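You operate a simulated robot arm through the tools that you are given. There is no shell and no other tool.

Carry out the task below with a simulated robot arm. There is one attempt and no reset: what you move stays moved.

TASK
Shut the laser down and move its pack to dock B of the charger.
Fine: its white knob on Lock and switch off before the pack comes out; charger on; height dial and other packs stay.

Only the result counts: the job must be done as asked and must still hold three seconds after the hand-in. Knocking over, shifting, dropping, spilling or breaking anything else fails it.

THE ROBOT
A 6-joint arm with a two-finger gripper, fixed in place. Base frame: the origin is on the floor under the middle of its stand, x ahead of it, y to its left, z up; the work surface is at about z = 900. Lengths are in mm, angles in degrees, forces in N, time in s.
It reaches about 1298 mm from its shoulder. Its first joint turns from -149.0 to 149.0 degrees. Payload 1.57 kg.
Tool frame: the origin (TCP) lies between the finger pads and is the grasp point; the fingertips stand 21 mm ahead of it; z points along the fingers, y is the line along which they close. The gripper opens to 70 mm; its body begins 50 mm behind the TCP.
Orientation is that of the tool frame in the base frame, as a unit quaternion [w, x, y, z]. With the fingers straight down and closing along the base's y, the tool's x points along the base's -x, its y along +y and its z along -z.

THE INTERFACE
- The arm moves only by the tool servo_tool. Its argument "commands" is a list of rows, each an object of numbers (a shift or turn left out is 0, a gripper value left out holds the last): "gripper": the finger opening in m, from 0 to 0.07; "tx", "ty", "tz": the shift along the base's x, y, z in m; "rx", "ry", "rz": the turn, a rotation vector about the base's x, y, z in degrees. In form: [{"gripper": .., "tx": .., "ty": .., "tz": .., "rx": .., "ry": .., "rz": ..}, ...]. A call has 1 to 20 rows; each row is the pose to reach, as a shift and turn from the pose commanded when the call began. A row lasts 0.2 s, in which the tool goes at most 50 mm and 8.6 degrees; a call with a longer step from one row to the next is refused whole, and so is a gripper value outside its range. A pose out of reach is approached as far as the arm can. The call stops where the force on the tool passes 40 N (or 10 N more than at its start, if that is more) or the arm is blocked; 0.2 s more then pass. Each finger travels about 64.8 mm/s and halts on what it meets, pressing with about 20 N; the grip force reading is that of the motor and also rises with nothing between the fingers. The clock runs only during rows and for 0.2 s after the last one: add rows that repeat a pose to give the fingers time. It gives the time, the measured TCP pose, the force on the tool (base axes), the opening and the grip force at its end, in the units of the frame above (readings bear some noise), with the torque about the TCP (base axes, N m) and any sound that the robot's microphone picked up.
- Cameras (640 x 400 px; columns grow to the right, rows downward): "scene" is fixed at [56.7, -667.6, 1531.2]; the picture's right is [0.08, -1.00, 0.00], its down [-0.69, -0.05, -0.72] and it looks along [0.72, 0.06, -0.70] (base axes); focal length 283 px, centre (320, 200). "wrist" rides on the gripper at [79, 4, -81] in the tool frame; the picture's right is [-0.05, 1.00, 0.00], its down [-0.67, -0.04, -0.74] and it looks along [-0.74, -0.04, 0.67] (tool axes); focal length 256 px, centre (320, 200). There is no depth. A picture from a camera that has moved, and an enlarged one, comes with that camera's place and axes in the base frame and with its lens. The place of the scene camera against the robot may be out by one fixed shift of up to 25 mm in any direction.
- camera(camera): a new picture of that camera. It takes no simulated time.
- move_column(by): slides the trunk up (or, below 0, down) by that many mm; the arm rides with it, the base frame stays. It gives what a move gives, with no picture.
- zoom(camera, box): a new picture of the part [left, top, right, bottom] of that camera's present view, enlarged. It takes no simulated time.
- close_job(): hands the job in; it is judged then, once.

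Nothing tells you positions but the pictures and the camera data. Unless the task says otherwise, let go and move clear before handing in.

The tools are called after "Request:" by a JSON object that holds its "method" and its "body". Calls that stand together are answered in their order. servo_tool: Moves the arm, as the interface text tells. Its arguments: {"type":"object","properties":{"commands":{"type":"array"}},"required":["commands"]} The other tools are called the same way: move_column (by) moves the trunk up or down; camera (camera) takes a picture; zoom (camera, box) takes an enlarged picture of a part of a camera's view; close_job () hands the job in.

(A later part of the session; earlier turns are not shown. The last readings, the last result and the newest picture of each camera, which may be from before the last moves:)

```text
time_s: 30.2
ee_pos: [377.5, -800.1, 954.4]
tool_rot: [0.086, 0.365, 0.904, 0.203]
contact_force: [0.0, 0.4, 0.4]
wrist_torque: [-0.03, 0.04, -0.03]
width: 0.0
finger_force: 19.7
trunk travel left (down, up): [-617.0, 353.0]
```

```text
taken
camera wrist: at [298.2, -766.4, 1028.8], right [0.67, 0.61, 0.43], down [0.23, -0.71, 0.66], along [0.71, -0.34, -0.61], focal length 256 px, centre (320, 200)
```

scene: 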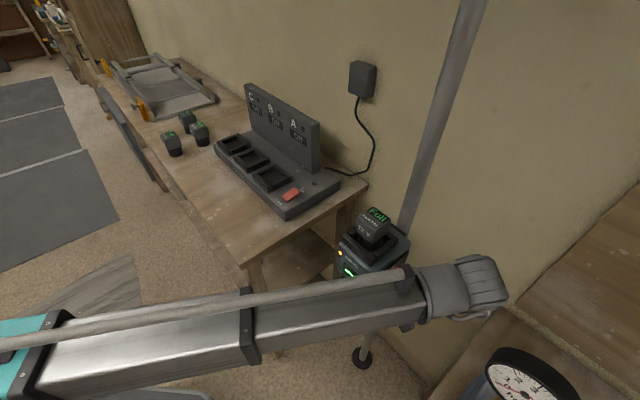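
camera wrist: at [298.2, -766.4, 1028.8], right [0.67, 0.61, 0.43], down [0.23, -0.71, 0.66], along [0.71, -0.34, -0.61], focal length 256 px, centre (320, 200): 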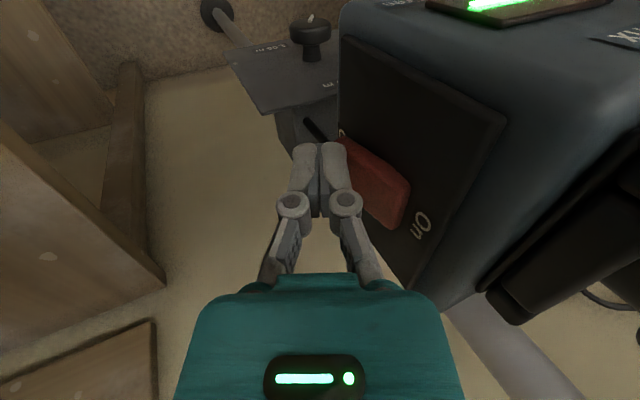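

Request:
{"method": "servo_tool", "body": {"commands": [{"tx": 0.0014, "ty": 0.0014}, {"tx": 0.0028, "ty": 0.0028}, {"tx": 0.0042, "ty": 0.0042}, {"tx": 0.0057, "ty": 0.0057}]}}

Request:
{"method": "camera", "body": {"camera": "wrist"}}

```text
time_s: 31.2
ee_pos: [380.2, -795.7, 953.6]
tool_rot: [0.086, 0.368, 0.904, 0.202]
contact_force: [-8.9, -13.5, 4.9]
wrist_torque: [-0.13, 0.0, -0.12]
width: 0.2
finger_force: 20.0
trunk travel left (down, up): [-617.0, 353.0]
```

```text
taken
camera wrist: at [302.3, -762.0, 1028.5], right [0.67, 0.61, 0.43], down [0.23, -0.71, 0.66], along [0.71, -0.34, -0.61], focal length 256 px, centre (320, 200)
```

wrist: 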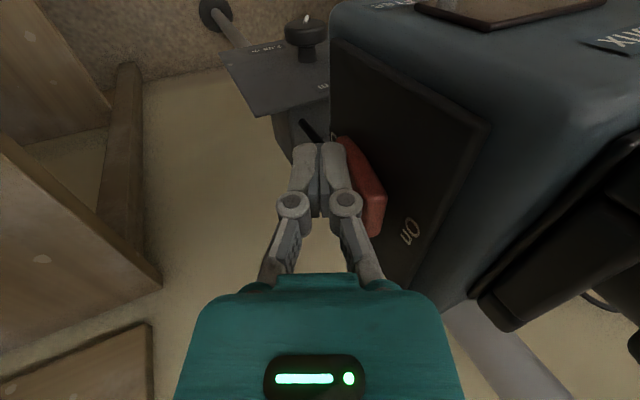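

The display is dark and the rocker has flipped, so its upper end now sticks out. I'll back away sideways and check.

Request:
{"method": "servo_tool", "body": {"commands": [{"tx": -0.007, "ty": -0.007}, {"tx": -0.017, "ty": -0.017}, {"tx": -0.03, "ty": -0.03}, {"tx": -0.03, "ty": -0.03}]}}

Request:
{"method": "camera", "body": {"camera": "wrist"}}

Request:
{"method": "camera", "body": {"camera": "scene"}}

```text
time_s: 32.2
ee_pos: [353.6, -824.5, 954.6]
tool_rot: [0.086, 0.367, 0.904, 0.203]
contact_force: [-0.4, 0.1, 0.6]
wrist_torque: [0.03, 0.01, -0.01]
width: 0.0
finger_force: 19.9
trunk travel left (down, up): [-617.0, 353.0]
```

```text
taken
camera wrist: at [273.5, -791.2, 1028.8], right [0.66, 0.61, 0.43], down [0.23, -0.71, 0.66], along [0.71, -0.34, -0.61], focal length 256 px, centre (320, 200)
```

wrist: 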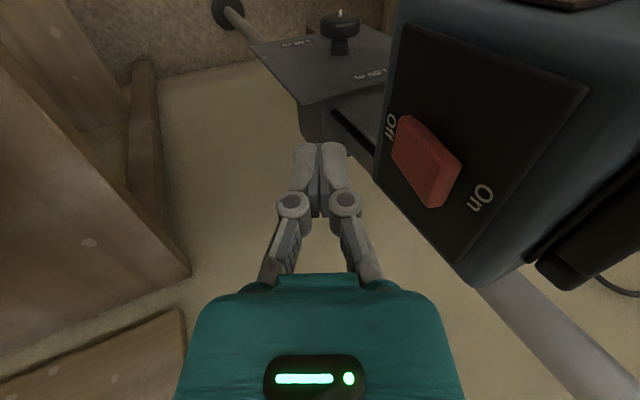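

```text
taken
```

scene: 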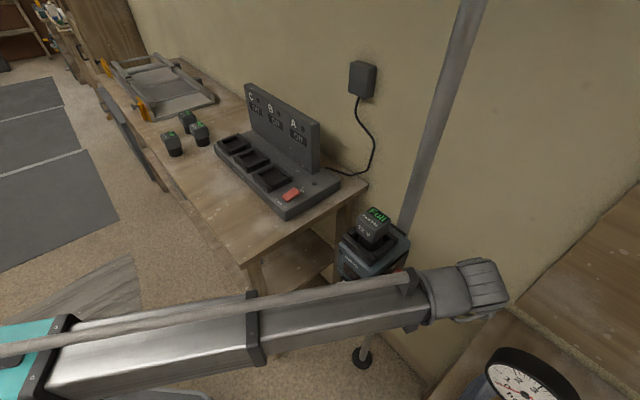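

The switch is off: its Off end is pressed in and the display is dark. Now I'll raise the trunk well above the pack before moving over it.

Request:
{"method": "move_column", "body": {"by": 270}}

Request:
{"method": "servo_tool", "body": {"commands": [{"tx": -0.006, "ty": 0.015, "rx": -4.5, "ry": 4.5, "gripper": 0.07}, {"tx": -0.013, "ty": 0.031, "rx": -9, "ry": 9}, {"tx": -0.02, "ty": 0.046, "rx": -13.5, "ry": 13.5}, {"tx": -0.027, "ty": 0.062, "rx": -18, "ry": 18}, {"tx": -0.034, "ty": 0.077, "rx": -18, "ry": 18}, {"tx": -0.034, "ty": 0.077, "rx": -18, "ry": 18}]}}

Request:
{"method": "camera", "body": {"camera": "wrist"}}

Request:
{"method": "camera", "body": {"camera": "scene"}}

```text
time_s: 34.9
ee_pos: [352.2, -824.9, 1224.2]
tool_rot: [0.085, 0.367, 0.904, 0.204]
contact_force: [1.3, -0.6, 0.4]
wrist_torque: [-0.01, 0.01, -0.02]
width: 0.1
finger_force: 19.6
trunk travel left (down, up): [-887.0, 83.0]
```

```text
time_s: 36.3
ee_pos: [320.8, -747.3, 1205.4]
tool_rot: [0.0, 0.375, 0.927, 0.001]
contact_force: [0.3, 0.2, -0.5]
wrist_torque: [0.02, -0.01, 0.01]
width: 69.9
finger_force: 0.1
out of reach, approached as far as the arm can: row 1, 2, 3, 4, 5, 6
trunk travel left (down, up): [-887.0, 83.0]
```

```text
taken
camera wrist: at [265.8, -689.4, 1287.3], right [0.73, 0.68, 0.0], down [0.45, -0.49, 0.74], along [0.51, -0.55, -0.67], focal length 256 px, centre (320, 200)
```

wrist: 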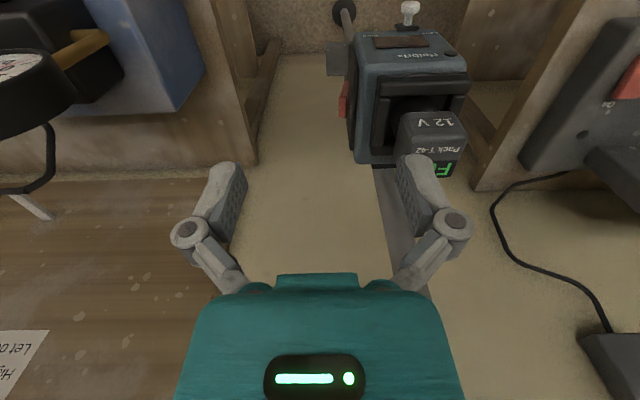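

```text
taken
```

scene: 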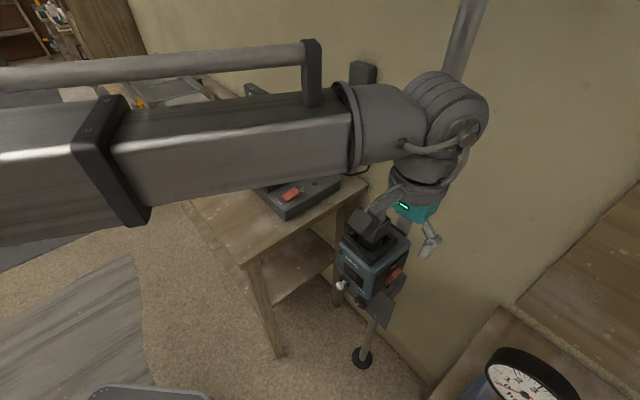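

Request:
{"method": "servo_tool", "body": {"commands": [{"tx": 0.02, "ty": 0.027}, {"tx": 0.04, "ty": 0.054}, {"tx": 0.0584, "ty": 0.0796}, {"tx": 0.0584, "ty": 0.0796}]}}

Request:
{"method": "zoom", "body": {"camera": "wrist", "box": [220, 20, 420, 220]}}

Request:
{"method": "camera", "body": {"camera": "wrist"}}

```text
time_s: 37.3
ee_pos: [378.3, -668.1, 1205.4]
tool_rot: [0.0, 0.377, 0.926, 0.0]
contact_force: [-0.2, -0.6, 0.3]
wrist_torque: [-0.03, 0.01, 0.01]
width: 70.2
finger_force: 0.2
trunk travel left (down, up): [-887.0, 83.0]
```

```text
2.00 times, centred on (320, 120) of wrist
camera zoom: at [324.5, -609.5, 1287.3], right [0.73, 0.68, 0.0], down [0.45, -0.49, 0.74], along [0.51, -0.55, -0.67], focal length 512 px, centre (320, 360)
```

zoom: 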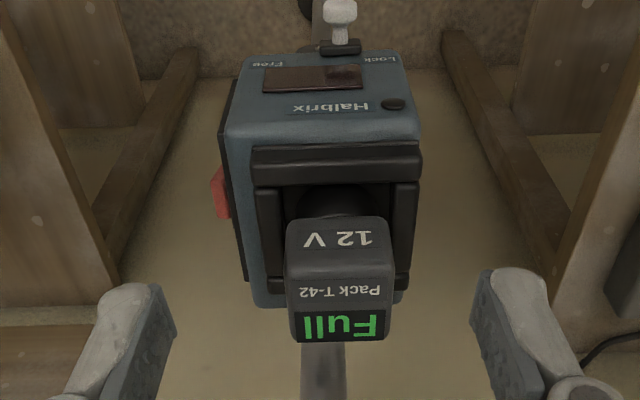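

```text
taken
camera wrist: at [324.5, -609.5, 1287.3], right [0.73, 0.68, 0.0], down [0.45, -0.49, 0.74], along [0.51, -0.55, -0.67], focal length 256 px, centre (320, 200)
```

wrist: 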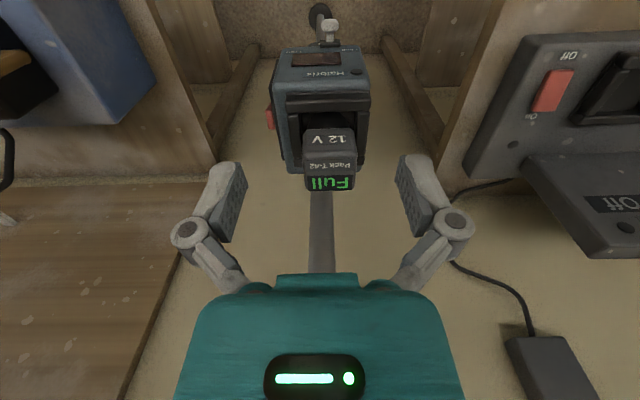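

Request:
{"method": "zoom", "body": {"camera": "wrist", "box": [270, 80, 380, 200]}}

Request:
{"method": "zoom", "body": {"camera": "wrist", "box": [440, 20, 640, 260]}}

```text
3.33 times, centred on (325, 140) of wrist
camera zoom: at [324.5, -609.5, 1287.3], right [0.73, 0.68, 0.0], down [0.45, -0.49, 0.74], along [0.51, -0.55, -0.67], focal length 853 px, centre (303, 400)
```

zoom: 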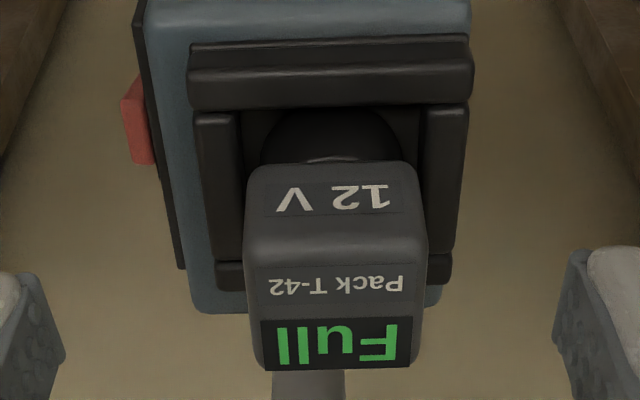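

```text
1.67 times, centred on (540, 140) of wrist
camera zoom: at [324.5, -609.5, 1287.3], right [0.73, 0.68, 0.0], down [0.45, -0.49, 0.74], along [0.51, -0.55, -0.67], focal length 427 px, centre (-47, 300)
```

zoom: 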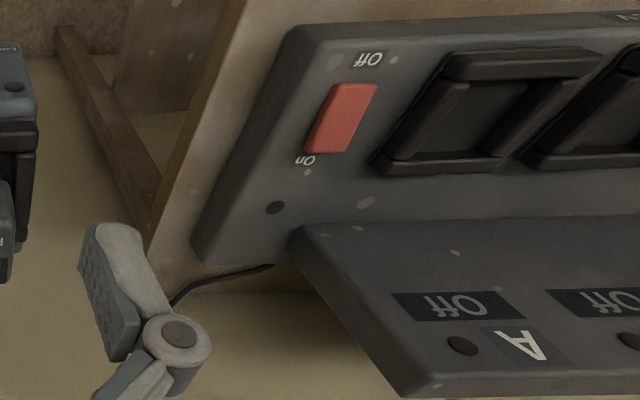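

The pack's head is about 51 mm square, centred at F ≈ 832, U ≈ -199, with its top at z ≈ 1096. Before lifting it, I'll survey the charger and switch it on while the hand is free.

Request:
{"method": "servo_tool", "body": {"commands": [{"tx": 0.03, "ty": 0.033}, {"tx": 0.06, "ty": 0.066}, {"tx": 0.09, "ty": 0.1}, {"tx": 0.12, "ty": 0.133}, {"tx": 0.15, "ty": 0.166}, {"tx": 0.18, "ty": 0.2}, {"tx": 0.21, "ty": 0.233}, {"tx": 0.24, "ty": 0.266}, {"tx": 0.258, "ty": 0.286}, {"tx": 0.258, "ty": 0.286}]}}

Request:
{"method": "camera", "body": {"camera": "wrist"}}

Request:
{"method": "camera", "body": {"camera": "scene"}}

```text
time_s: 39.5
ee_pos: [637.6, -377.3, 1205.6]
tool_rot: [0.0, 0.378, 0.926, 0.0]
contact_force: [0.2, -0.1, 0.2]
wrist_torque: [0.01, -0.01, 0.0]
width: 70.1
finger_force: 0.0
out of reach, approached as far as the arm can: row 3, 4, 6, 7
trunk travel left (down, up): [-887.0, 83.0]
```

```text
taken
camera wrist: at [583.0, -319.6, 1287.3], right [0.73, 0.68, 0.0], down [0.45, -0.49, 0.74], along [0.51, -0.55, -0.67], focal length 256 px, centre (320, 200)
```

wrist: 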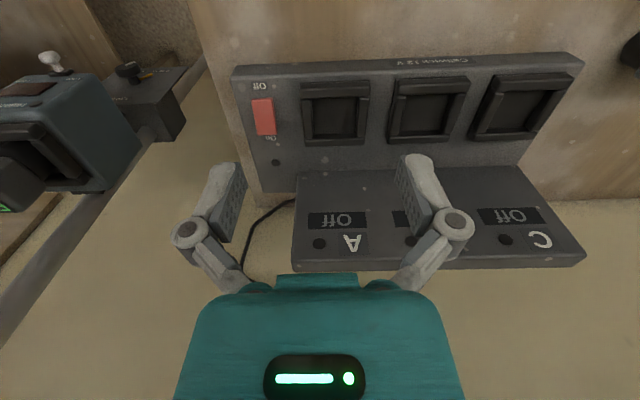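

```text
taken
```

scene: 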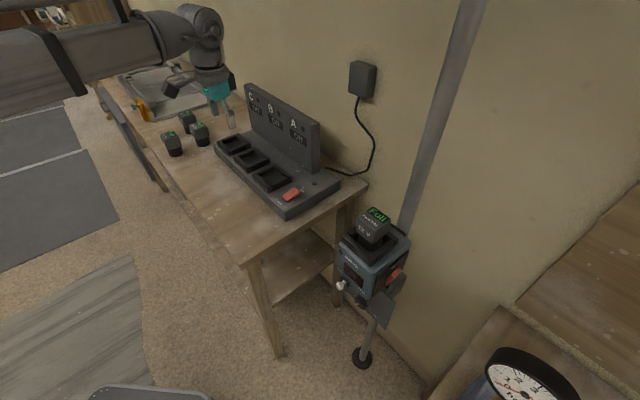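

Request:
{"method": "zoom", "body": {"camera": "wrist", "box": [225, 40, 425, 200]}}

Request:
{"method": "zoom", "body": {"camera": "wrist", "box": [400, 40, 600, 200]}}

```text
2.50 times, centred on (325, 120) of wrist
camera zoom: at [583.0, -319.6, 1287.3], right [0.73, 0.68, 0.0], down [0.45, -0.49, 0.74], along [0.51, -0.55, -0.67], focal length 640 px, centre (308, 400)
```

zoom: 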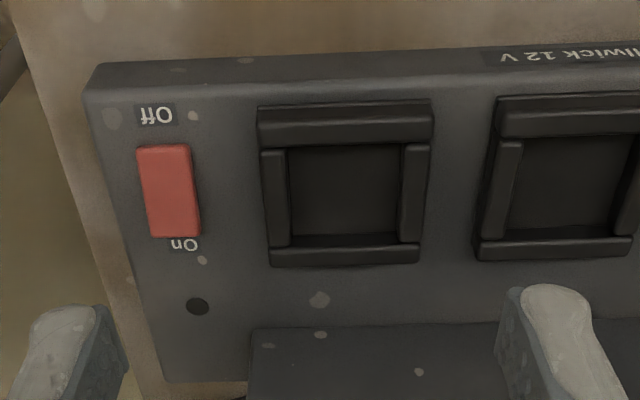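

```text
2.50 times, centred on (500, 120) of wrist
camera zoom: at [583.0, -319.6, 1287.3], right [0.73, 0.68, 0.0], down [0.45, -0.49, 0.74], along [0.51, -0.55, -0.67], focal length 640 px, centre (-130, 400)
```

zoom: 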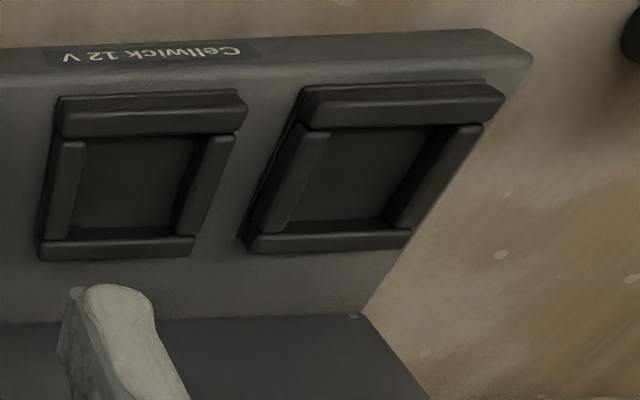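

The charger's heading is also 45°. Its dock centres are at F ≈ 821.5 with U ≈ 200 (A), 320 (B) and 443 (C), and the red switch is at U ≈ 99 with its On end on the wall side. I'll move the closed fingers over that On end.

Request:
{"method": "servo_tool", "body": {"commands": [{"gripper": 0.0, "tx": 0.006, "ty": -0.03}, {"tx": 0.0123, "ty": -0.06}, {"tx": 0.0184, "ty": -0.09}, {"tx": 0.0246, "ty": -0.12}, {"tx": 0.0307, "ty": -0.1509}, {"tx": 0.0307, "ty": -0.1509}]}}

Request:
{"method": "camera", "body": {"camera": "wrist"}}

Request:
{"method": "camera", "body": {"camera": "scene"}}

```text
time_s: 40.9
ee_pos: [666.2, -533.7, 1207.5]
tool_rot: [0.001, 0.376, 0.927, 0.0]
contact_force: [-0.4, 1.0, -0.6]
wrist_torque: [0.01, 0.01, 0.01]
width: 0.0
finger_force: 20.3
trunk travel left (down, up): [-887.0, 83.0]
```

```text
taken
camera wrist: at [611.6, -475.1, 1287.4], right [0.73, 0.68, 0.0], down [0.45, -0.49, 0.74], along [0.51, -0.55, -0.67], focal length 256 px, centre (320, 200)
```

wrist: 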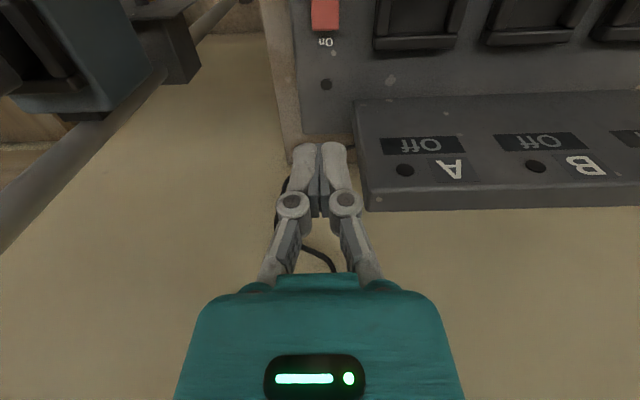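

```text
taken
```

scene: 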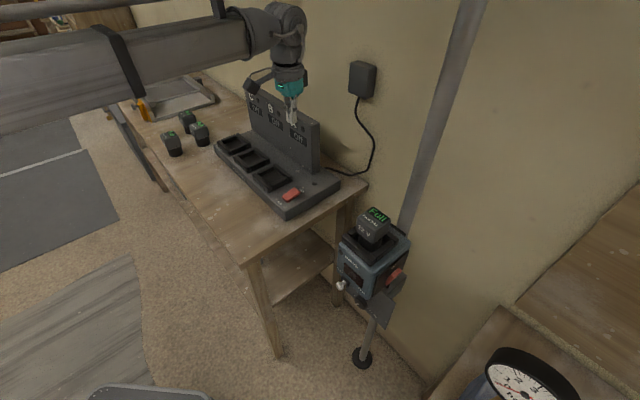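

Request:
{"method": "servo_tool", "body": {"commands": [{"tx": 0.0014, "ty": 0.0078}, {"tx": 0.0014, "ty": 0.0078}]}}

Request:
{"method": "move_column", "body": {"by": -150}}

Request:
{"method": "camera", "body": {"camera": "wrist"}}

Request:
{"method": "camera", "body": {"camera": "scene"}}

```text
time_s: 41.5
ee_pos: [667.6, -525.4, 1206.6]
tool_rot: [0.0, 0.376, 0.926, 0.0]
contact_force: [0.2, -0.2, -0.3]
wrist_torque: [0.02, 0.01, 0.01]
width: 0.0
finger_force: 19.8
trunk travel left (down, up): [-887.0, 83.0]
```

```text
time_s: 43.3
ee_pos: [668.0, -525.2, 1056.4]
tool_rot: [0.001, 0.375, 0.927, 0.001]
contact_force: [0.0, -1.0, 0.1]
wrist_torque: [0.01, 0.02, -0.04]
width: 0.0
finger_force: 19.2
trunk travel left (down, up): [-737.0, 233.0]
```

```text
taken
camera wrist: at [613.4, -466.7, 1137.4], right [0.73, 0.68, 0.0], down [0.45, -0.49, 0.74], along [0.51, -0.55, -0.67], focal length 256 px, centre (320, 200)
```

wrist: 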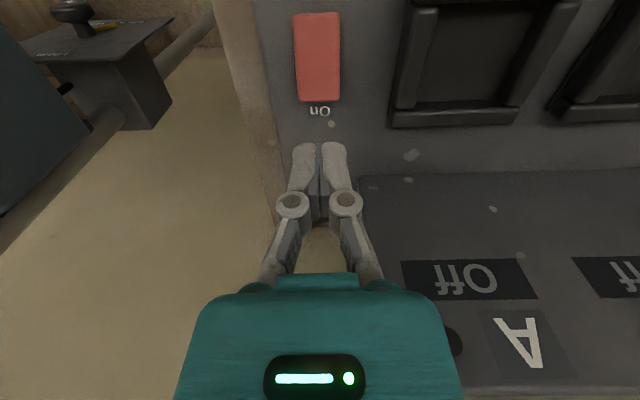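

```text
taken
```

scene: 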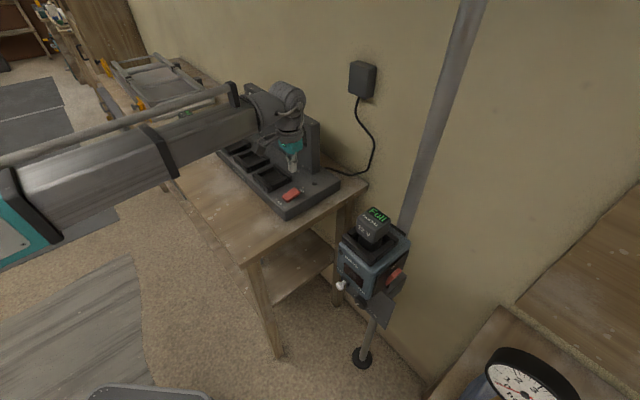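

Aligned with the On end of the rocker. I'll lower until just above it, then press with small trunk steps.

Request:
{"method": "move_column", "body": {"by": -55}}

Request:
{"method": "camera", "body": {"camera": "wrist"}}

```text
time_s: 44.2
ee_pos: [668.5, -525.2, 1000.8]
tool_rot: [0.0, 0.376, 0.927, 0.0]
contact_force: [0.3, 0.8, 0.1]
wrist_torque: [0.01, -0.02, 0.02]
width: 0.1
finger_force: 20.3
trunk travel left (down, up): [-682.0, 288.0]
```

```text
taken
camera wrist: at [613.4, -466.7, 1082.3], right [0.73, 0.68, 0.0], down [0.45, -0.49, 0.74], along [0.51, -0.55, -0.67], focal length 256 px, centre (320, 200)
```

wrist: 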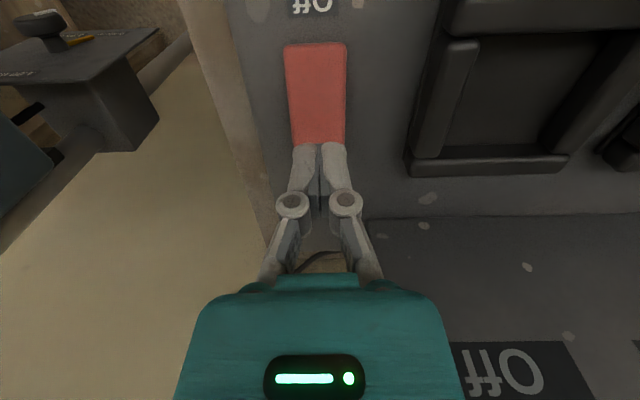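

Request:
{"method": "move_column", "body": {"by": -8}}

Request:
{"method": "move_column", "body": {"by": -5}}

Request:
{"method": "camera", "body": {"camera": "wrist"}}

```text
time_s: 44.8
ee_pos: [667.4, -524.4, 992.7]
tool_rot: [0.0, 0.376, 0.927, 0.0]
contact_force: [0.6, -0.1, 0.2]
wrist_torque: [-0.02, -0.03, -0.03]
width: 0.0
finger_force: 19.8
trunk travel left (down, up): [-674.0, 296.0]
```

```text
time_s: 45.4
ee_pos: [667.1, -524.7, 987.4]
tool_rot: [0.0, 0.376, 0.927, 0.0]
contact_force: [-0.2, 0.8, 0.3]
wrist_torque: [-0.02, -0.02, -0.04]
width: 0.0
finger_force: 20.0
trunk travel left (down, up): [-669.0, 301.0]
```

```text
taken
camera wrist: at [613.4, -466.7, 1069.3], right [0.73, 0.68, 0.0], down [0.45, -0.49, 0.74], along [0.51, -0.55, -0.67], focal length 256 px, centre (320, 200)
```

wrist: 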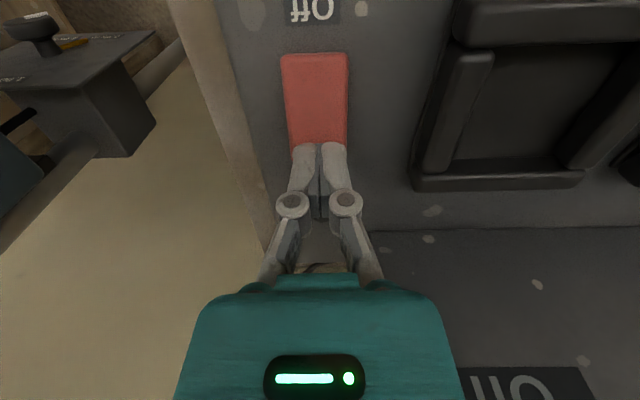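

Request:
{"method": "move_column", "body": {"by": -4}}

Request:
{"method": "move_column", "body": {"by": -3}}

Request:
{"method": "camera", "body": {"camera": "wrist"}}

```text
time_s: 45.9
ee_pos: [668.6, -525.6, 984.4]
tool_rot: [0.0, 0.375, 0.927, 0.0]
contact_force: [-0.6, 0.5, 0.3]
wrist_torque: [0.0, 0.02, -0.01]
width: 0.0
finger_force: 20.2
trunk travel left (down, up): [-665.0, 305.0]
```

```text
time_s: 46.4
ee_pos: [666.4, -524.6, 980.7]
tool_rot: [0.0, 0.375, 0.927, 0.001]
contact_force: [0.2, 1.0, 0.0]
wrist_torque: [0.02, 0.02, -0.06]
width: 0.2
finger_force: 19.7
trunk travel left (down, up): [-662.0, 308.0]
```

```text
taken
camera wrist: at [613.4, -466.6, 1062.3], right [0.73, 0.68, 0.0], down [0.45, -0.49, 0.74], along [0.51, -0.55, -0.67], focal length 256 px, centre (320, 200)
```

wrist: 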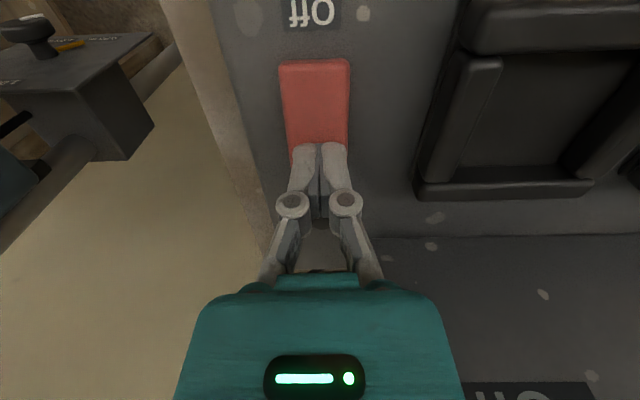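

Request:
{"method": "move_column", "body": {"by": -4}}

Request:
{"method": "camera", "body": {"camera": "scene"}}

Request:
{"method": "zoom", "body": {"camera": "scene", "box": [240, 80, 360, 220]}}

```text
time_s: 46.9
ee_pos: [667.6, -524.9, 976.6]
tool_rot: [0.0, 0.375, 0.927, 0.0]
contact_force: [0.0, -0.1, -0.6]
wrist_torque: [0.02, 0.0, 0.0]
width: 0.0
finger_force: 28.4
trunk travel left (down, up): [-658.0, 312.0]
```

```text
taken
```

scene: 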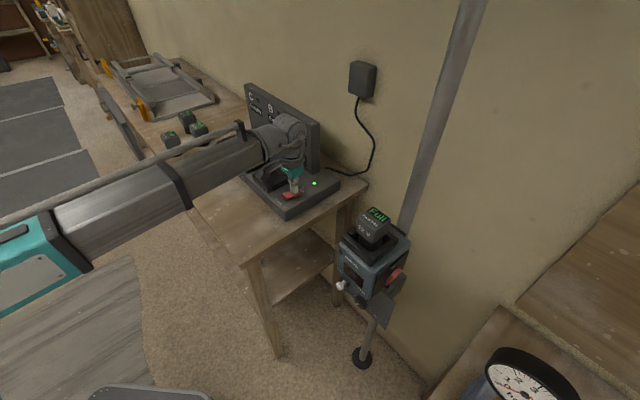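

```text
2.86 times, centred on (300, 150) of scene
camera zoom: at [56.7, -667.6, 1531.2], right [0.08, -1.0, 0.0], down [-0.69, -0.05, -0.72], along [0.72, 0.06, -0.7], focal length 809 px, centre (377, 343)
```

zoom: 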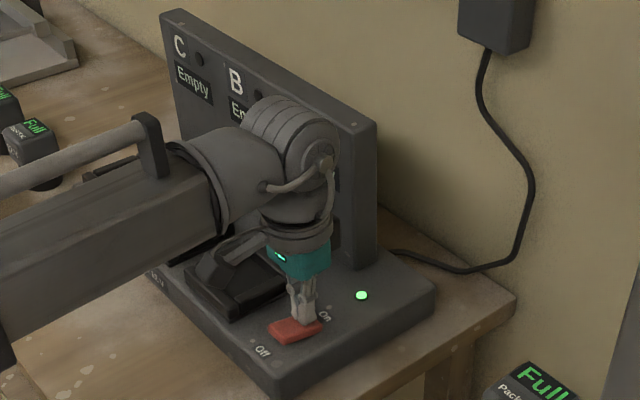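

The charger is on: its LED is green and the displays read "Empty". I'll raise the hand, open the gripper and go back over the laser's pack.

Request:
{"method": "move_column", "body": {"by": 230}}

Request:
{"method": "servo_tool", "body": {"commands": [{"gripper": 0.07, "tx": -0.0274, "ty": -0.0255, "rz": -0.1}, {"tx": -0.0548, "ty": -0.051, "rz": -0.2}, {"tx": -0.0822, "ty": -0.0766, "rz": -0.3}, {"tx": -0.1096, "ty": -0.102, "rz": -0.45}, {"tx": -0.137, "ty": -0.1277, "rz": -0.6}, {"tx": -0.1644, "ty": -0.1532, "rz": -0.7}, {"tx": -0.1918, "ty": -0.1788, "rz": -0.8}, {"tx": -0.2192, "ty": -0.2043, "rz": -0.9}, {"tx": -0.2192, "ty": -0.2043, "rz": -0.9}, {"tx": -0.2192, "ty": -0.2043, "rz": -0.9}]}}

Request:
{"method": "camera", "body": {"camera": "wrist"}}

Request:
{"method": "camera", "body": {"camera": "scene"}}

```text
time_s: 49.4
ee_pos: [667.1, -524.9, 1206.3]
tool_rot: [0.001, 0.376, 0.927, 0.0]
contact_force: [0.4, 0.4, 0.1]
wrist_torque: [-0.01, 0.03, 0.0]
width: 0.1
finger_force: 28.5
trunk travel left (down, up): [-888.0, 82.0]
```

```text
time_s: 51.6
ee_pos: [446.7, -730.1, 1206.7]
tool_rot: [0.0, 0.382, 0.924, 0.0]
contact_force: [0.2, 0.4, 0.0]
wrist_torque: [0.0, -0.02, 0.05]
width: 70.0
finger_force: 0.1
trunk travel left (down, up): [-888.0, 82.0]
```

```text
taken
camera wrist: at [393.8, -671.0, 1288.3], right [0.74, 0.67, 0.0], down [0.45, -0.5, 0.74], along [0.5, -0.55, -0.67], focal length 256 px, centre (320, 200)
```

wrist: 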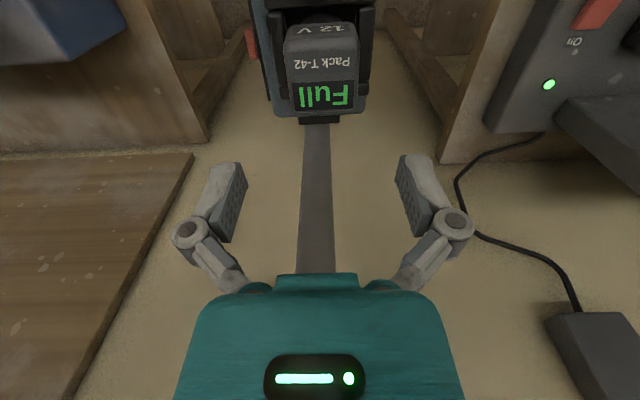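

```text
taken
```

scene: 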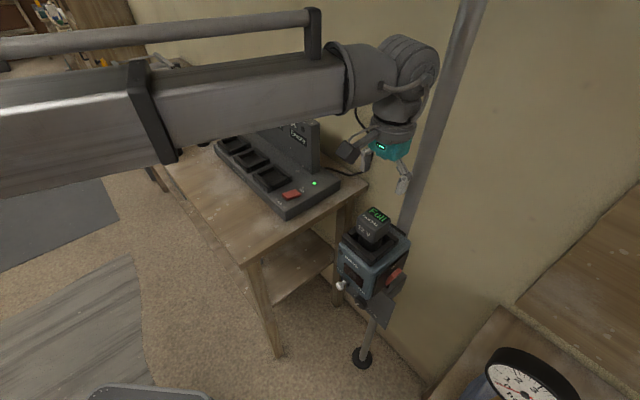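

Request:
{"method": "zoom", "body": {"camera": "wrist", "box": [240, 0, 400, 130]}}

```text
3.08 times, centred on (320, 65) of wrist
camera zoom: at [393.8, -671.0, 1288.3], right [0.74, 0.67, 0.0], down [0.45, -0.5, 0.74], along [0.5, -0.55, -0.67], focal length 788 px, centre (320, 615)
```

zoom: 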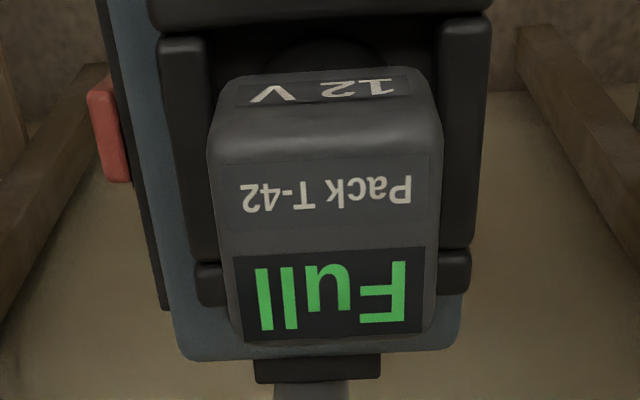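

The pack's top is centred at F ≈ 833.4, U ≈ -197.4. I'll make that small correction, lower to just around the head and check.

Request:
{"method": "servo_tool", "body": {"commands": [{"tx": 0.0028, "ty": 0.0007}, {"tx": 0.0028, "ty": 0.0007}]}}

Request:
{"method": "move_column", "body": {"by": -85}}

Request:
{"method": "camera", "body": {"camera": "wrist"}}

Request:
{"method": "zoom", "body": {"camera": "scene", "box": [320, 80, 460, 300]}}

```text
time_s: 52.2
ee_pos: [450.9, -728.5, 1206.9]
tool_rot: [0.0, 0.383, 0.924, 0.0]
contact_force: [-0.4, -0.1, -0.8]
wrist_torque: [-0.05, -0.04, 0.02]
width: 70.1
finger_force: 0.0
trunk travel left (down, up): [-888.0, 82.0]
```

```text
time_s: 53.4
ee_pos: [449.8, -728.8, 1122.9]
tool_rot: [-0.001, 0.383, 0.924, 0.0]
contact_force: [0.3, 0.3, -0.1]
wrist_torque: [-0.01, 0.0, -0.02]
width: 69.7
finger_force: 0.2
trunk travel left (down, up): [-803.0, 167.0]
```

```text
taken
camera wrist: at [397.2, -669.8, 1203.4], right [0.74, 0.67, 0.0], down [0.45, -0.5, 0.74], along [0.5, -0.55, -0.67], focal length 256 px, centre (320, 200)
```

wrist: 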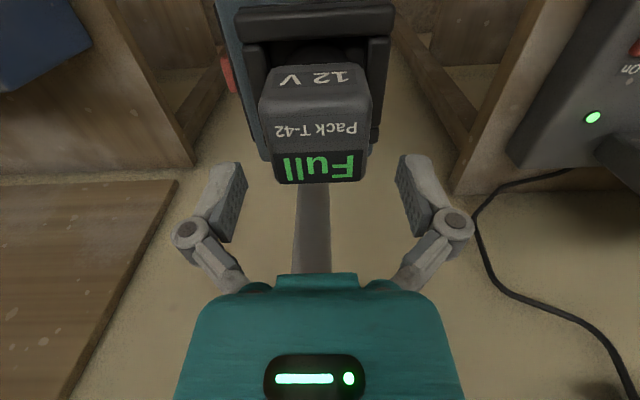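

```text
1.82 times, centred on (390, 190) of scene
camera zoom: at [56.7, -667.6, 1531.2], right [0.08, -1.0, 0.0], down [-0.69, -0.05, -0.72], along [0.72, 0.06, -0.7], focal length 515 px, centre (193, 218)
```

zoom: 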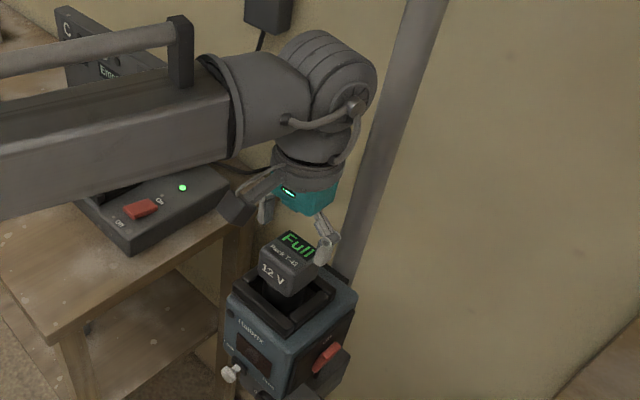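

Request:
{"method": "move_column", "body": {"by": -38}}

Request:
{"method": "camera", "body": {"camera": "wrist"}}

Request:
{"method": "zoom", "body": {"camera": "scene", "box": [330, 130, 440, 280]}}

```text
time_s: 54.2
ee_pos: [449.7, -728.3, 1084.3]
tool_rot: [0.0, 0.383, 0.924, 0.0]
contact_force: [-0.4, -0.1, 0.3]
wrist_torque: [-0.03, -0.01, 0.02]
width: 70.1
finger_force: 0.0
trunk travel left (down, up): [-765.0, 205.0]
```

```text
taken
camera wrist: at [397.2, -669.8, 1165.3], right [0.74, 0.67, 0.0], down [0.45, -0.5, 0.74], along [0.5, -0.55, -0.67], focal length 256 px, centre (320, 200)
```

wrist: 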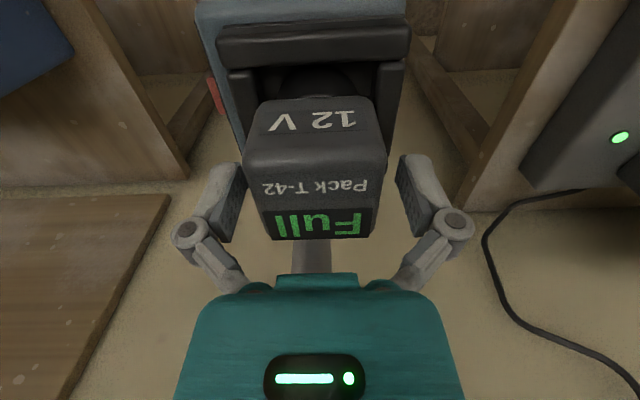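

```text
2.67 times, centred on (385, 205) of scene
camera zoom: at [56.7, -667.6, 1531.2], right [0.08, -1.0, 0.0], down [-0.69, -0.05, -0.72], along [0.72, 0.06, -0.7], focal length 755 px, centre (147, 187)
```

zoom: 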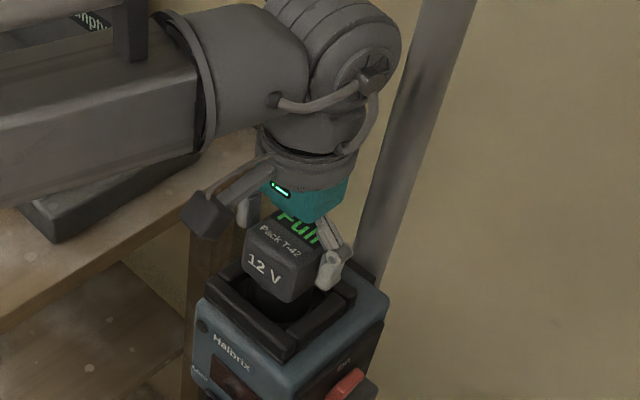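

Request:
{"method": "move_column", "body": {"by": -10}}

Request:
{"method": "move_column", "body": {"by": -5}}

Request:
{"method": "camera", "body": {"camera": "wrist"}}

Request:
{"method": "zoom", "body": {"camera": "scene", "box": [340, 170, 430, 270]}}

```text
time_s: 54.8
ee_pos: [450.9, -728.6, 1072.9]
tool_rot: [0.0, 0.383, 0.924, 0.0]
contact_force: [-0.3, 0.6, -0.2]
wrist_torque: [-0.02, 0.03, -0.02]
width: 70.2
finger_force: 0.1
trunk travel left (down, up): [-755.0, 215.0]
```

```text
time_s: 55.3
ee_pos: [450.4, -728.4, 1068.8]
tool_rot: [0.001, 0.383, 0.924, 0.0]
contact_force: [1.0, 0.0, 0.3]
wrist_torque: [0.0, -0.01, -0.03]
width: 70.0
finger_force: 0.0
trunk travel left (down, up): [-750.0, 220.0]
```

```text
taken
camera wrist: at [397.2, -669.9, 1150.3], right [0.74, 0.67, 0.0], down [0.45, -0.5, 0.74], along [0.5, -0.55, -0.67], focal length 256 px, centre (320, 200)
```

wrist: 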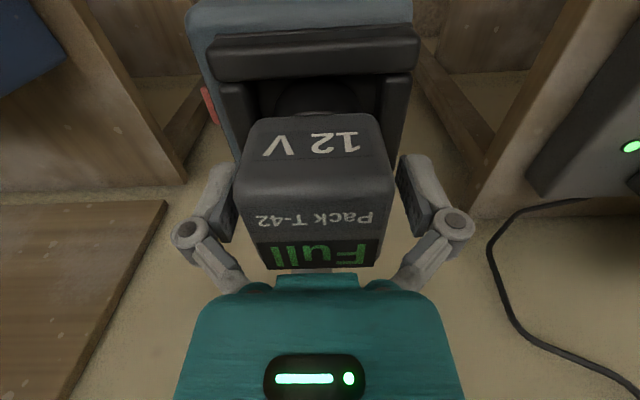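

```text
4.00 times, centred on (385, 220) of scene
camera zoom: at [56.7, -667.6, 1531.2], right [0.08, -1.0, 0.0], down [-0.69, -0.05, -0.72], along [0.72, 0.06, -0.7], focal length 1132 px, centre (60, 120)
```

zoom: 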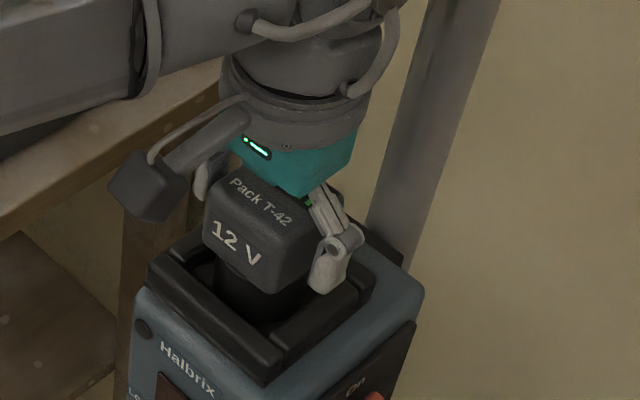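

The fingers straddle the pack's head squarely. Closing the grip.

Request:
{"method": "servo_tool", "body": {"commands": [{"gripper": 0.04}, {"gripper": 0.04}, {"gripper": 0.04}, {"gripper": 0.04}]}}

Request:
{"method": "camera", "body": {"camera": "wrist"}}

```text
time_s: 56.3
ee_pos: [450.6, -729.8, 1069.4]
tool_rot: [0.0, 0.384, 0.923, 0.0]
contact_force: [-0.3, -1.7, 3.6]
wrist_torque: [-0.05, 0.02, 0.02]
width: 54.1
finger_force: 19.7
trunk travel left (down, up): [-750.0, 220.0]
```

```text
taken
camera wrist: at [397.0, -669.9, 1150.5], right [0.74, 0.67, 0.0], down [0.45, -0.5, 0.75], along [0.5, -0.55, -0.67], focal length 256 px, centre (320, 200)
```

wrist: 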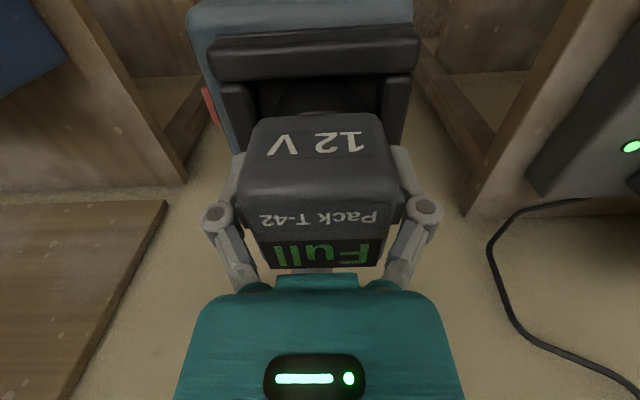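

Gripped at 54 mm with about 20 N. I'll lift gently first.

Request:
{"method": "move_column", "body": {"by": 10}}

Request:
{"method": "camera", "body": {"camera": "wrist"}}

Request:
{"method": "zoom", "body": {"camera": "scene", "box": [330, 170, 430, 330]}}

```text
time_s: 56.9
ee_pos: [450.2, -729.1, 1079.2]
tool_rot: [0.001, 0.383, 0.924, -0.001]
contact_force: [0.6, -0.4, -3.7]
wrist_torque: [0.02, 0.01, 0.03]
width: 53.7
finger_force: 20.0
trunk travel left (down, up): [-760.0, 210.0]
```

```text
taken
camera wrist: at [397.6, -670.2, 1160.0], right [0.74, 0.67, 0.0], down [0.45, -0.5, 0.74], along [0.5, -0.55, -0.67], focal length 256 px, centre (320, 200)
```

wrist: 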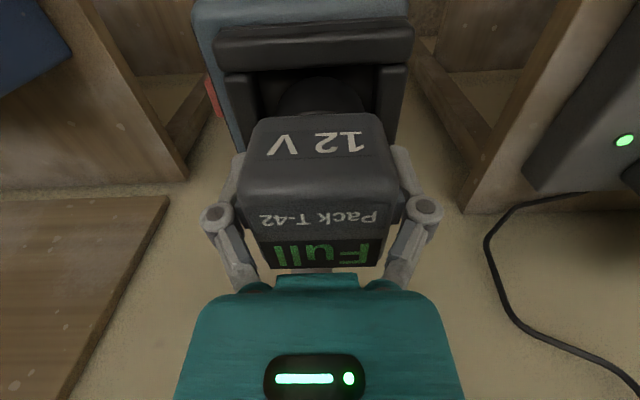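

```text
2.50 times, centred on (380, 250) of scene
camera zoom: at [56.7, -667.6, 1531.2], right [0.08, -1.0, 0.0], down [-0.69, -0.05, -0.72], along [0.72, 0.06, -0.7], focal length 708 px, centre (170, 75)
```

zoom: 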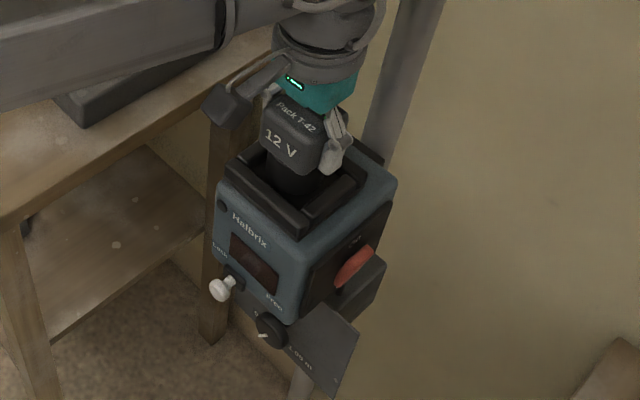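

The pack lifts with the hand. I'll continue up until it is well clear, then look at the empty dock.

Request:
{"method": "move_column", "body": {"by": 100}}

Request:
{"method": "camera", "body": {"camera": "wrist"}}

Request:
{"method": "camera", "body": {"camera": "scene"}}

Request:
{"method": "zoom", "body": {"camera": "scene", "box": [330, 100, 450, 320]}}

```text
time_s: 58.2
ee_pos: [450.6, -729.1, 1178.6]
tool_rot: [0.0, 0.383, 0.924, 0.001]
contact_force: [0.7, 0.5, -3.4]
wrist_torque: [0.02, -0.01, -0.03]
width: 53.8
finger_force: 20.1
trunk travel left (down, up): [-860.0, 110.0]
```

```text
taken
camera wrist: at [397.5, -670.2, 1260.0], right [0.74, 0.67, 0.0], down [0.45, -0.5, 0.74], along [0.5, -0.55, -0.67], focal length 256 px, centre (320, 200)
```

wrist: 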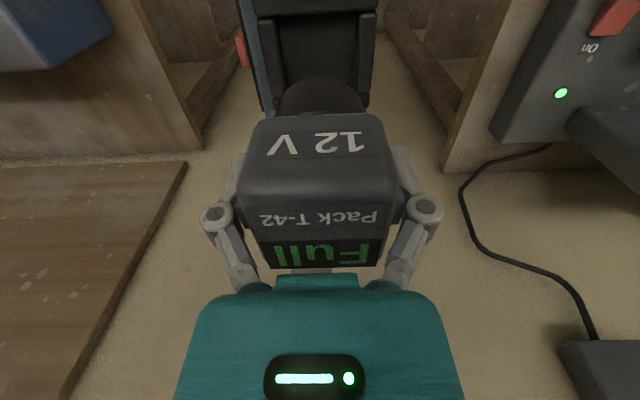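

```text
taken
```

scene: 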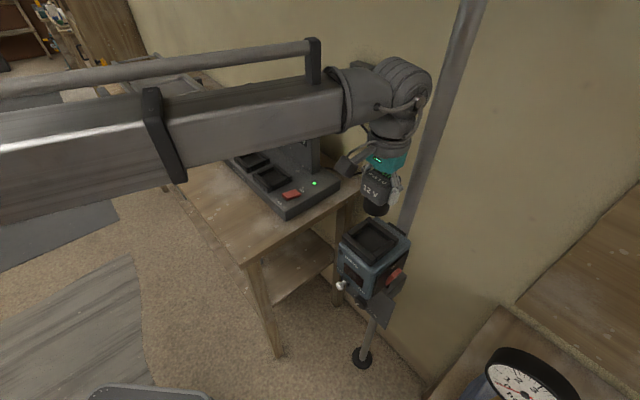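

```text
1.82 times, centred on (390, 210) of scene
camera zoom: at [56.7, -667.6, 1531.2], right [0.08, -1.0, 0.0], down [-0.69, -0.05, -0.72], along [0.72, 0.06, -0.7], focal length 515 px, centre (193, 182)
```

zoom: 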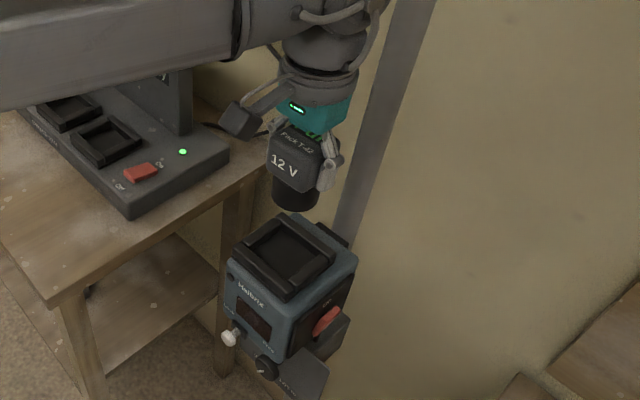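

The pack is out, and the empty laser dock has the same shape as the charger docks. I'll take a detailed reference picture of how the dock sits relative to the held pack so I can reproduce it at dock B.

Request:
{"method": "zoom", "body": {"camera": "wrist", "box": [230, 0, 400, 120]}}

Request:
{"method": "zoom", "body": {"camera": "scene", "box": [330, 210, 420, 310]}}

```text
3.33 times, centred on (315, 60) of wrist
camera zoom: at [397.5, -670.2, 1260.0], right [0.74, 0.67, 0.0], down [0.45, -0.5, 0.74], along [0.5, -0.55, -0.67], focal length 853 px, centre (337, 667)
```

zoom: 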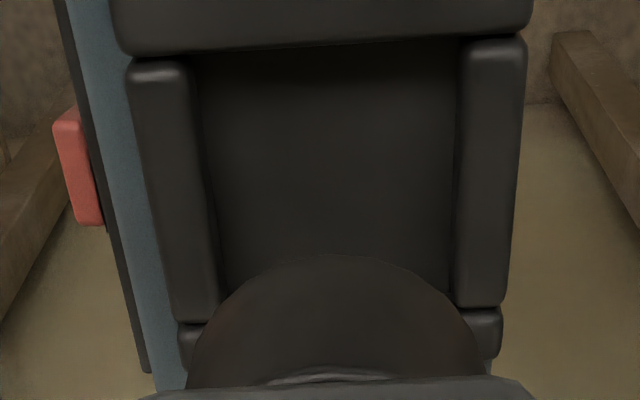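

```text
4.00 times, centred on (375, 260) of scene
camera zoom: at [56.7, -667.6, 1531.2], right [0.08, -1.0, 0.0], down [-0.69, -0.05, -0.72], along [0.72, 0.06, -0.7], focal length 1132 px, centre (100, -40)
```

zoom: 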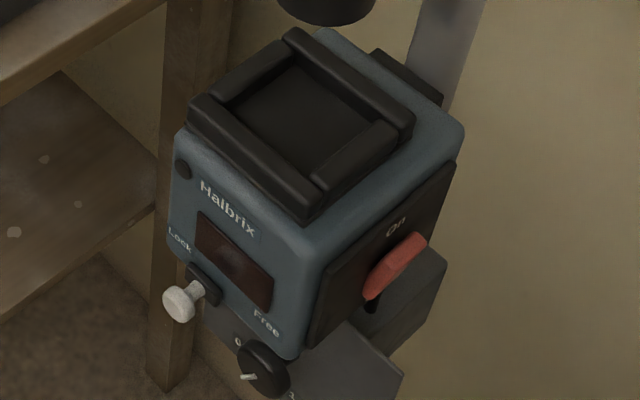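

My reference geometry for the laser dock matches the charger docks, which puts a seated pack in dock B at F ≈ 826.5, U ≈ 322. I'll carry the pack across at this height, which is clear of everything on the path.

Request:
{"method": "servo_tool", "body": {"commands": [{"tx": 0.0125, "ty": 0.013}, {"tx": 0.033, "ty": 0.034}, {"tx": 0.0555, "ty": 0.057}, {"tx": 0.078, "ty": 0.08}, {"tx": 0.1005, "ty": 0.1035}, {"tx": 0.123, "ty": 0.1265}, {"tx": 0.1455, "ty": 0.15}, {"tx": 0.168, "ty": 0.173}, {"tx": 0.1905, "ty": 0.196}, {"tx": 0.213, "ty": 0.2195}, {"tx": 0.2355, "ty": 0.2425}, {"tx": 0.258, "ty": 0.2655}, {"tx": 0.2805, "ty": 0.289}, {"tx": 0.303, "ty": 0.312}, {"tx": 0.3255, "ty": 0.335}, {"tx": 0.345, "ty": 0.355}, {"tx": 0.3575, "ty": 0.368}, {"tx": 0.3615, "ty": 0.3721}, {"tx": 0.3615, "ty": 0.3721}]}}

Request:
{"method": "camera", "body": {"camera": "wrist"}}

Request:
{"method": "camera", "body": {"camera": "scene"}}

```text
time_s: 62.2
ee_pos: [813.5, -357.8, 1178.1]
tool_rot: [0.0, 0.384, 0.923, 0.0]
contact_force: [-0.5, 0.2, -1.8]
wrist_torque: [0.0, -0.04, 0.01]
width: 53.7
finger_force: 20.0
out of reach, approached as far as the arm can: row 14
trunk travel left (down, up): [-860.0, 110.0]
```

```text
taken
camera wrist: at [760.3, -299.4, 1260.0], right [0.74, 0.67, 0.0], down [0.45, -0.5, 0.74], along [0.5, -0.55, -0.67], focal length 256 px, centre (320, 200)
```

wrist: 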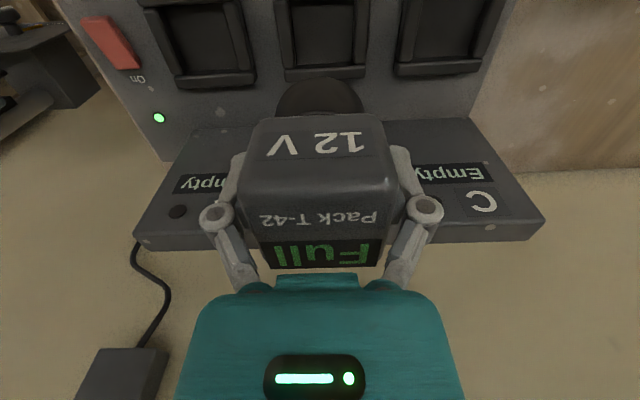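

```text
taken
```

scene: 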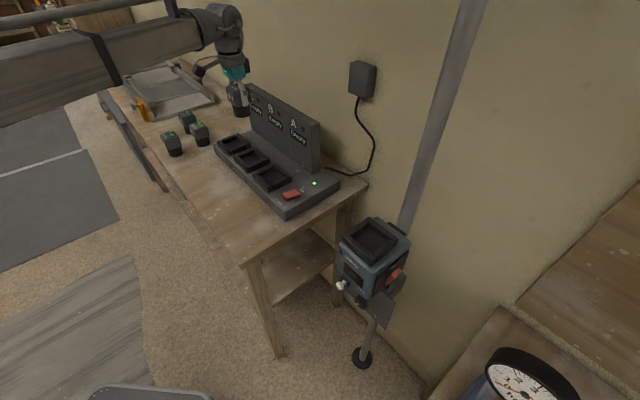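

Request:
{"method": "move_column", "body": {"by": -65}}

Request:
{"method": "zoom", "body": {"camera": "wrist", "box": [230, 0, 400, 120]}}

Request:
{"method": "camera", "body": {"camera": "wrist"}}

Request:
{"method": "zoom", "body": {"camera": "scene", "box": [190, 0, 340, 220]}}

```text
time_s: 63.3
ee_pos: [814.6, -357.8, 1113.0]
tool_rot: [0.0, 0.383, 0.924, 0.001]
contact_force: [0.4, 0.2, -4.0]
wrist_torque: [0.01, 0.02, -0.05]
width: 53.8
finger_force: 19.5
trunk travel left (down, up): [-795.0, 175.0]
```

```text
3.33 times, centred on (315, 60) of wrist
camera zoom: at [760.0, -299.5, 1195.1], right [0.74, 0.67, 0.0], down [0.45, -0.5, 0.74], along [0.5, -0.55, -0.67], focal length 853 px, centre (337, 667)
```

zoom: 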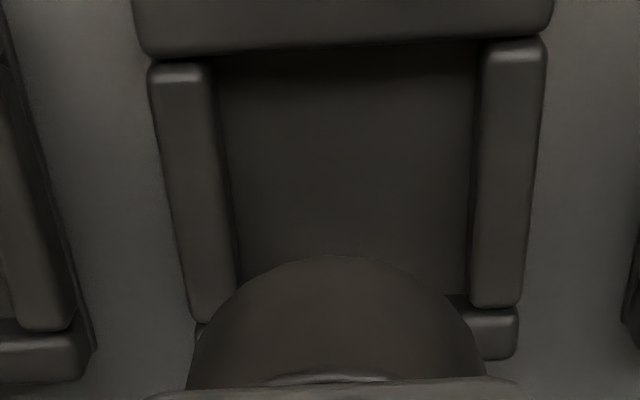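

```text
taken
camera wrist: at [760.0, -299.5, 1195.1], right [0.74, 0.67, 0.0], down [0.45, -0.5, 0.74], along [0.5, -0.55, -0.67], focal length 256 px, centre (320, 200)
```

wrist: 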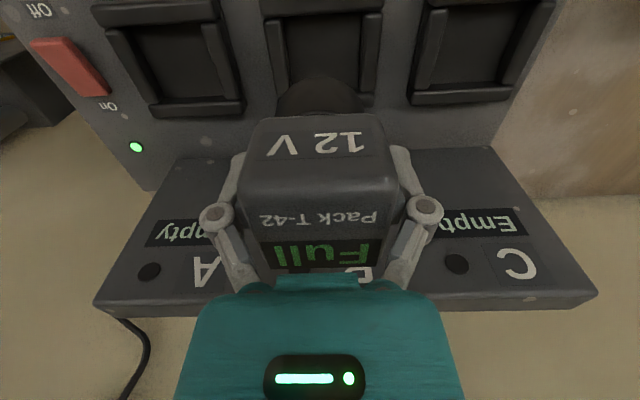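

```text
1.82 times, centred on (265, 110) of scene
camera zoom: at [56.7, -667.6, 1531.2], right [0.08, -1.0, 0.0], down [-0.69, -0.05, -0.72], along [0.72, 0.06, -0.7], focal length 515 px, centre (420, 364)
```

zoom: 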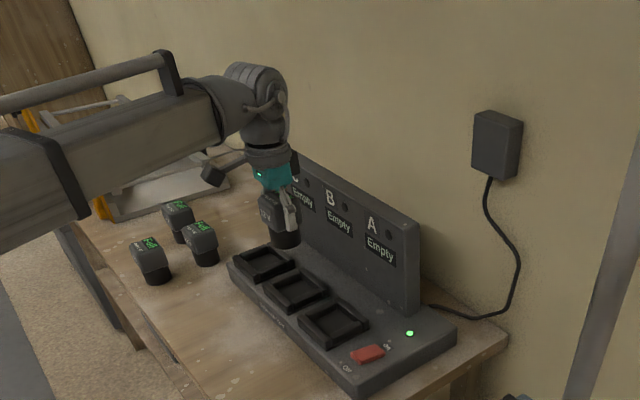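

Dock B's rails appear at the same scale and rows as the reference but about 19 px to the right, so the height matches and the hand needs to move 4.4 mm in +U. I'll correct that and re-check.

Request:
{"method": "servo_tool", "body": {"commands": [{"tx": 0.0016, "ty": 0.0016}, {"tx": 0.00315, "ty": 0.00315}, {"tx": 0.00315, "ty": 0.00315}]}}

Request:
{"method": "zoom", "body": {"camera": "wrist", "box": [230, 0, 400, 120]}}

```text
time_s: 64.1
ee_pos: [816.7, -355.6, 1114.2]
tool_rot: [0.0, 0.383, 0.924, 0.0]
contact_force: [-0.7, -0.1, -3.2]
wrist_torque: [0.0, -0.02, 0.01]
width: 53.9
finger_force: 20.1
trunk travel left (down, up): [-795.0, 175.0]
```

```text
3.33 times, centred on (315, 60) of wrist
camera zoom: at [762.4, -297.5, 1195.0], right [0.74, 0.67, 0.0], down [0.45, -0.5, 0.74], along [0.5, -0.55, -0.67], focal length 853 px, centre (337, 667)
```

zoom: 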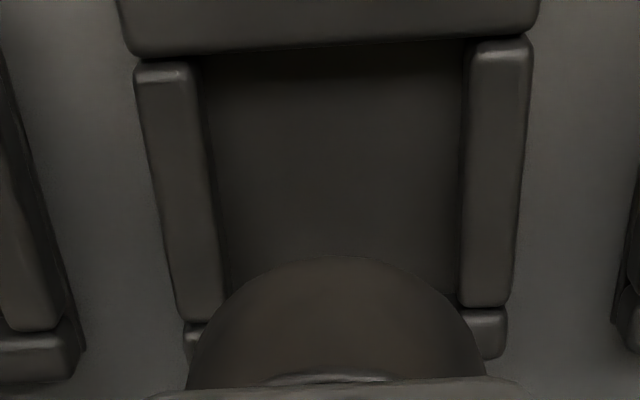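

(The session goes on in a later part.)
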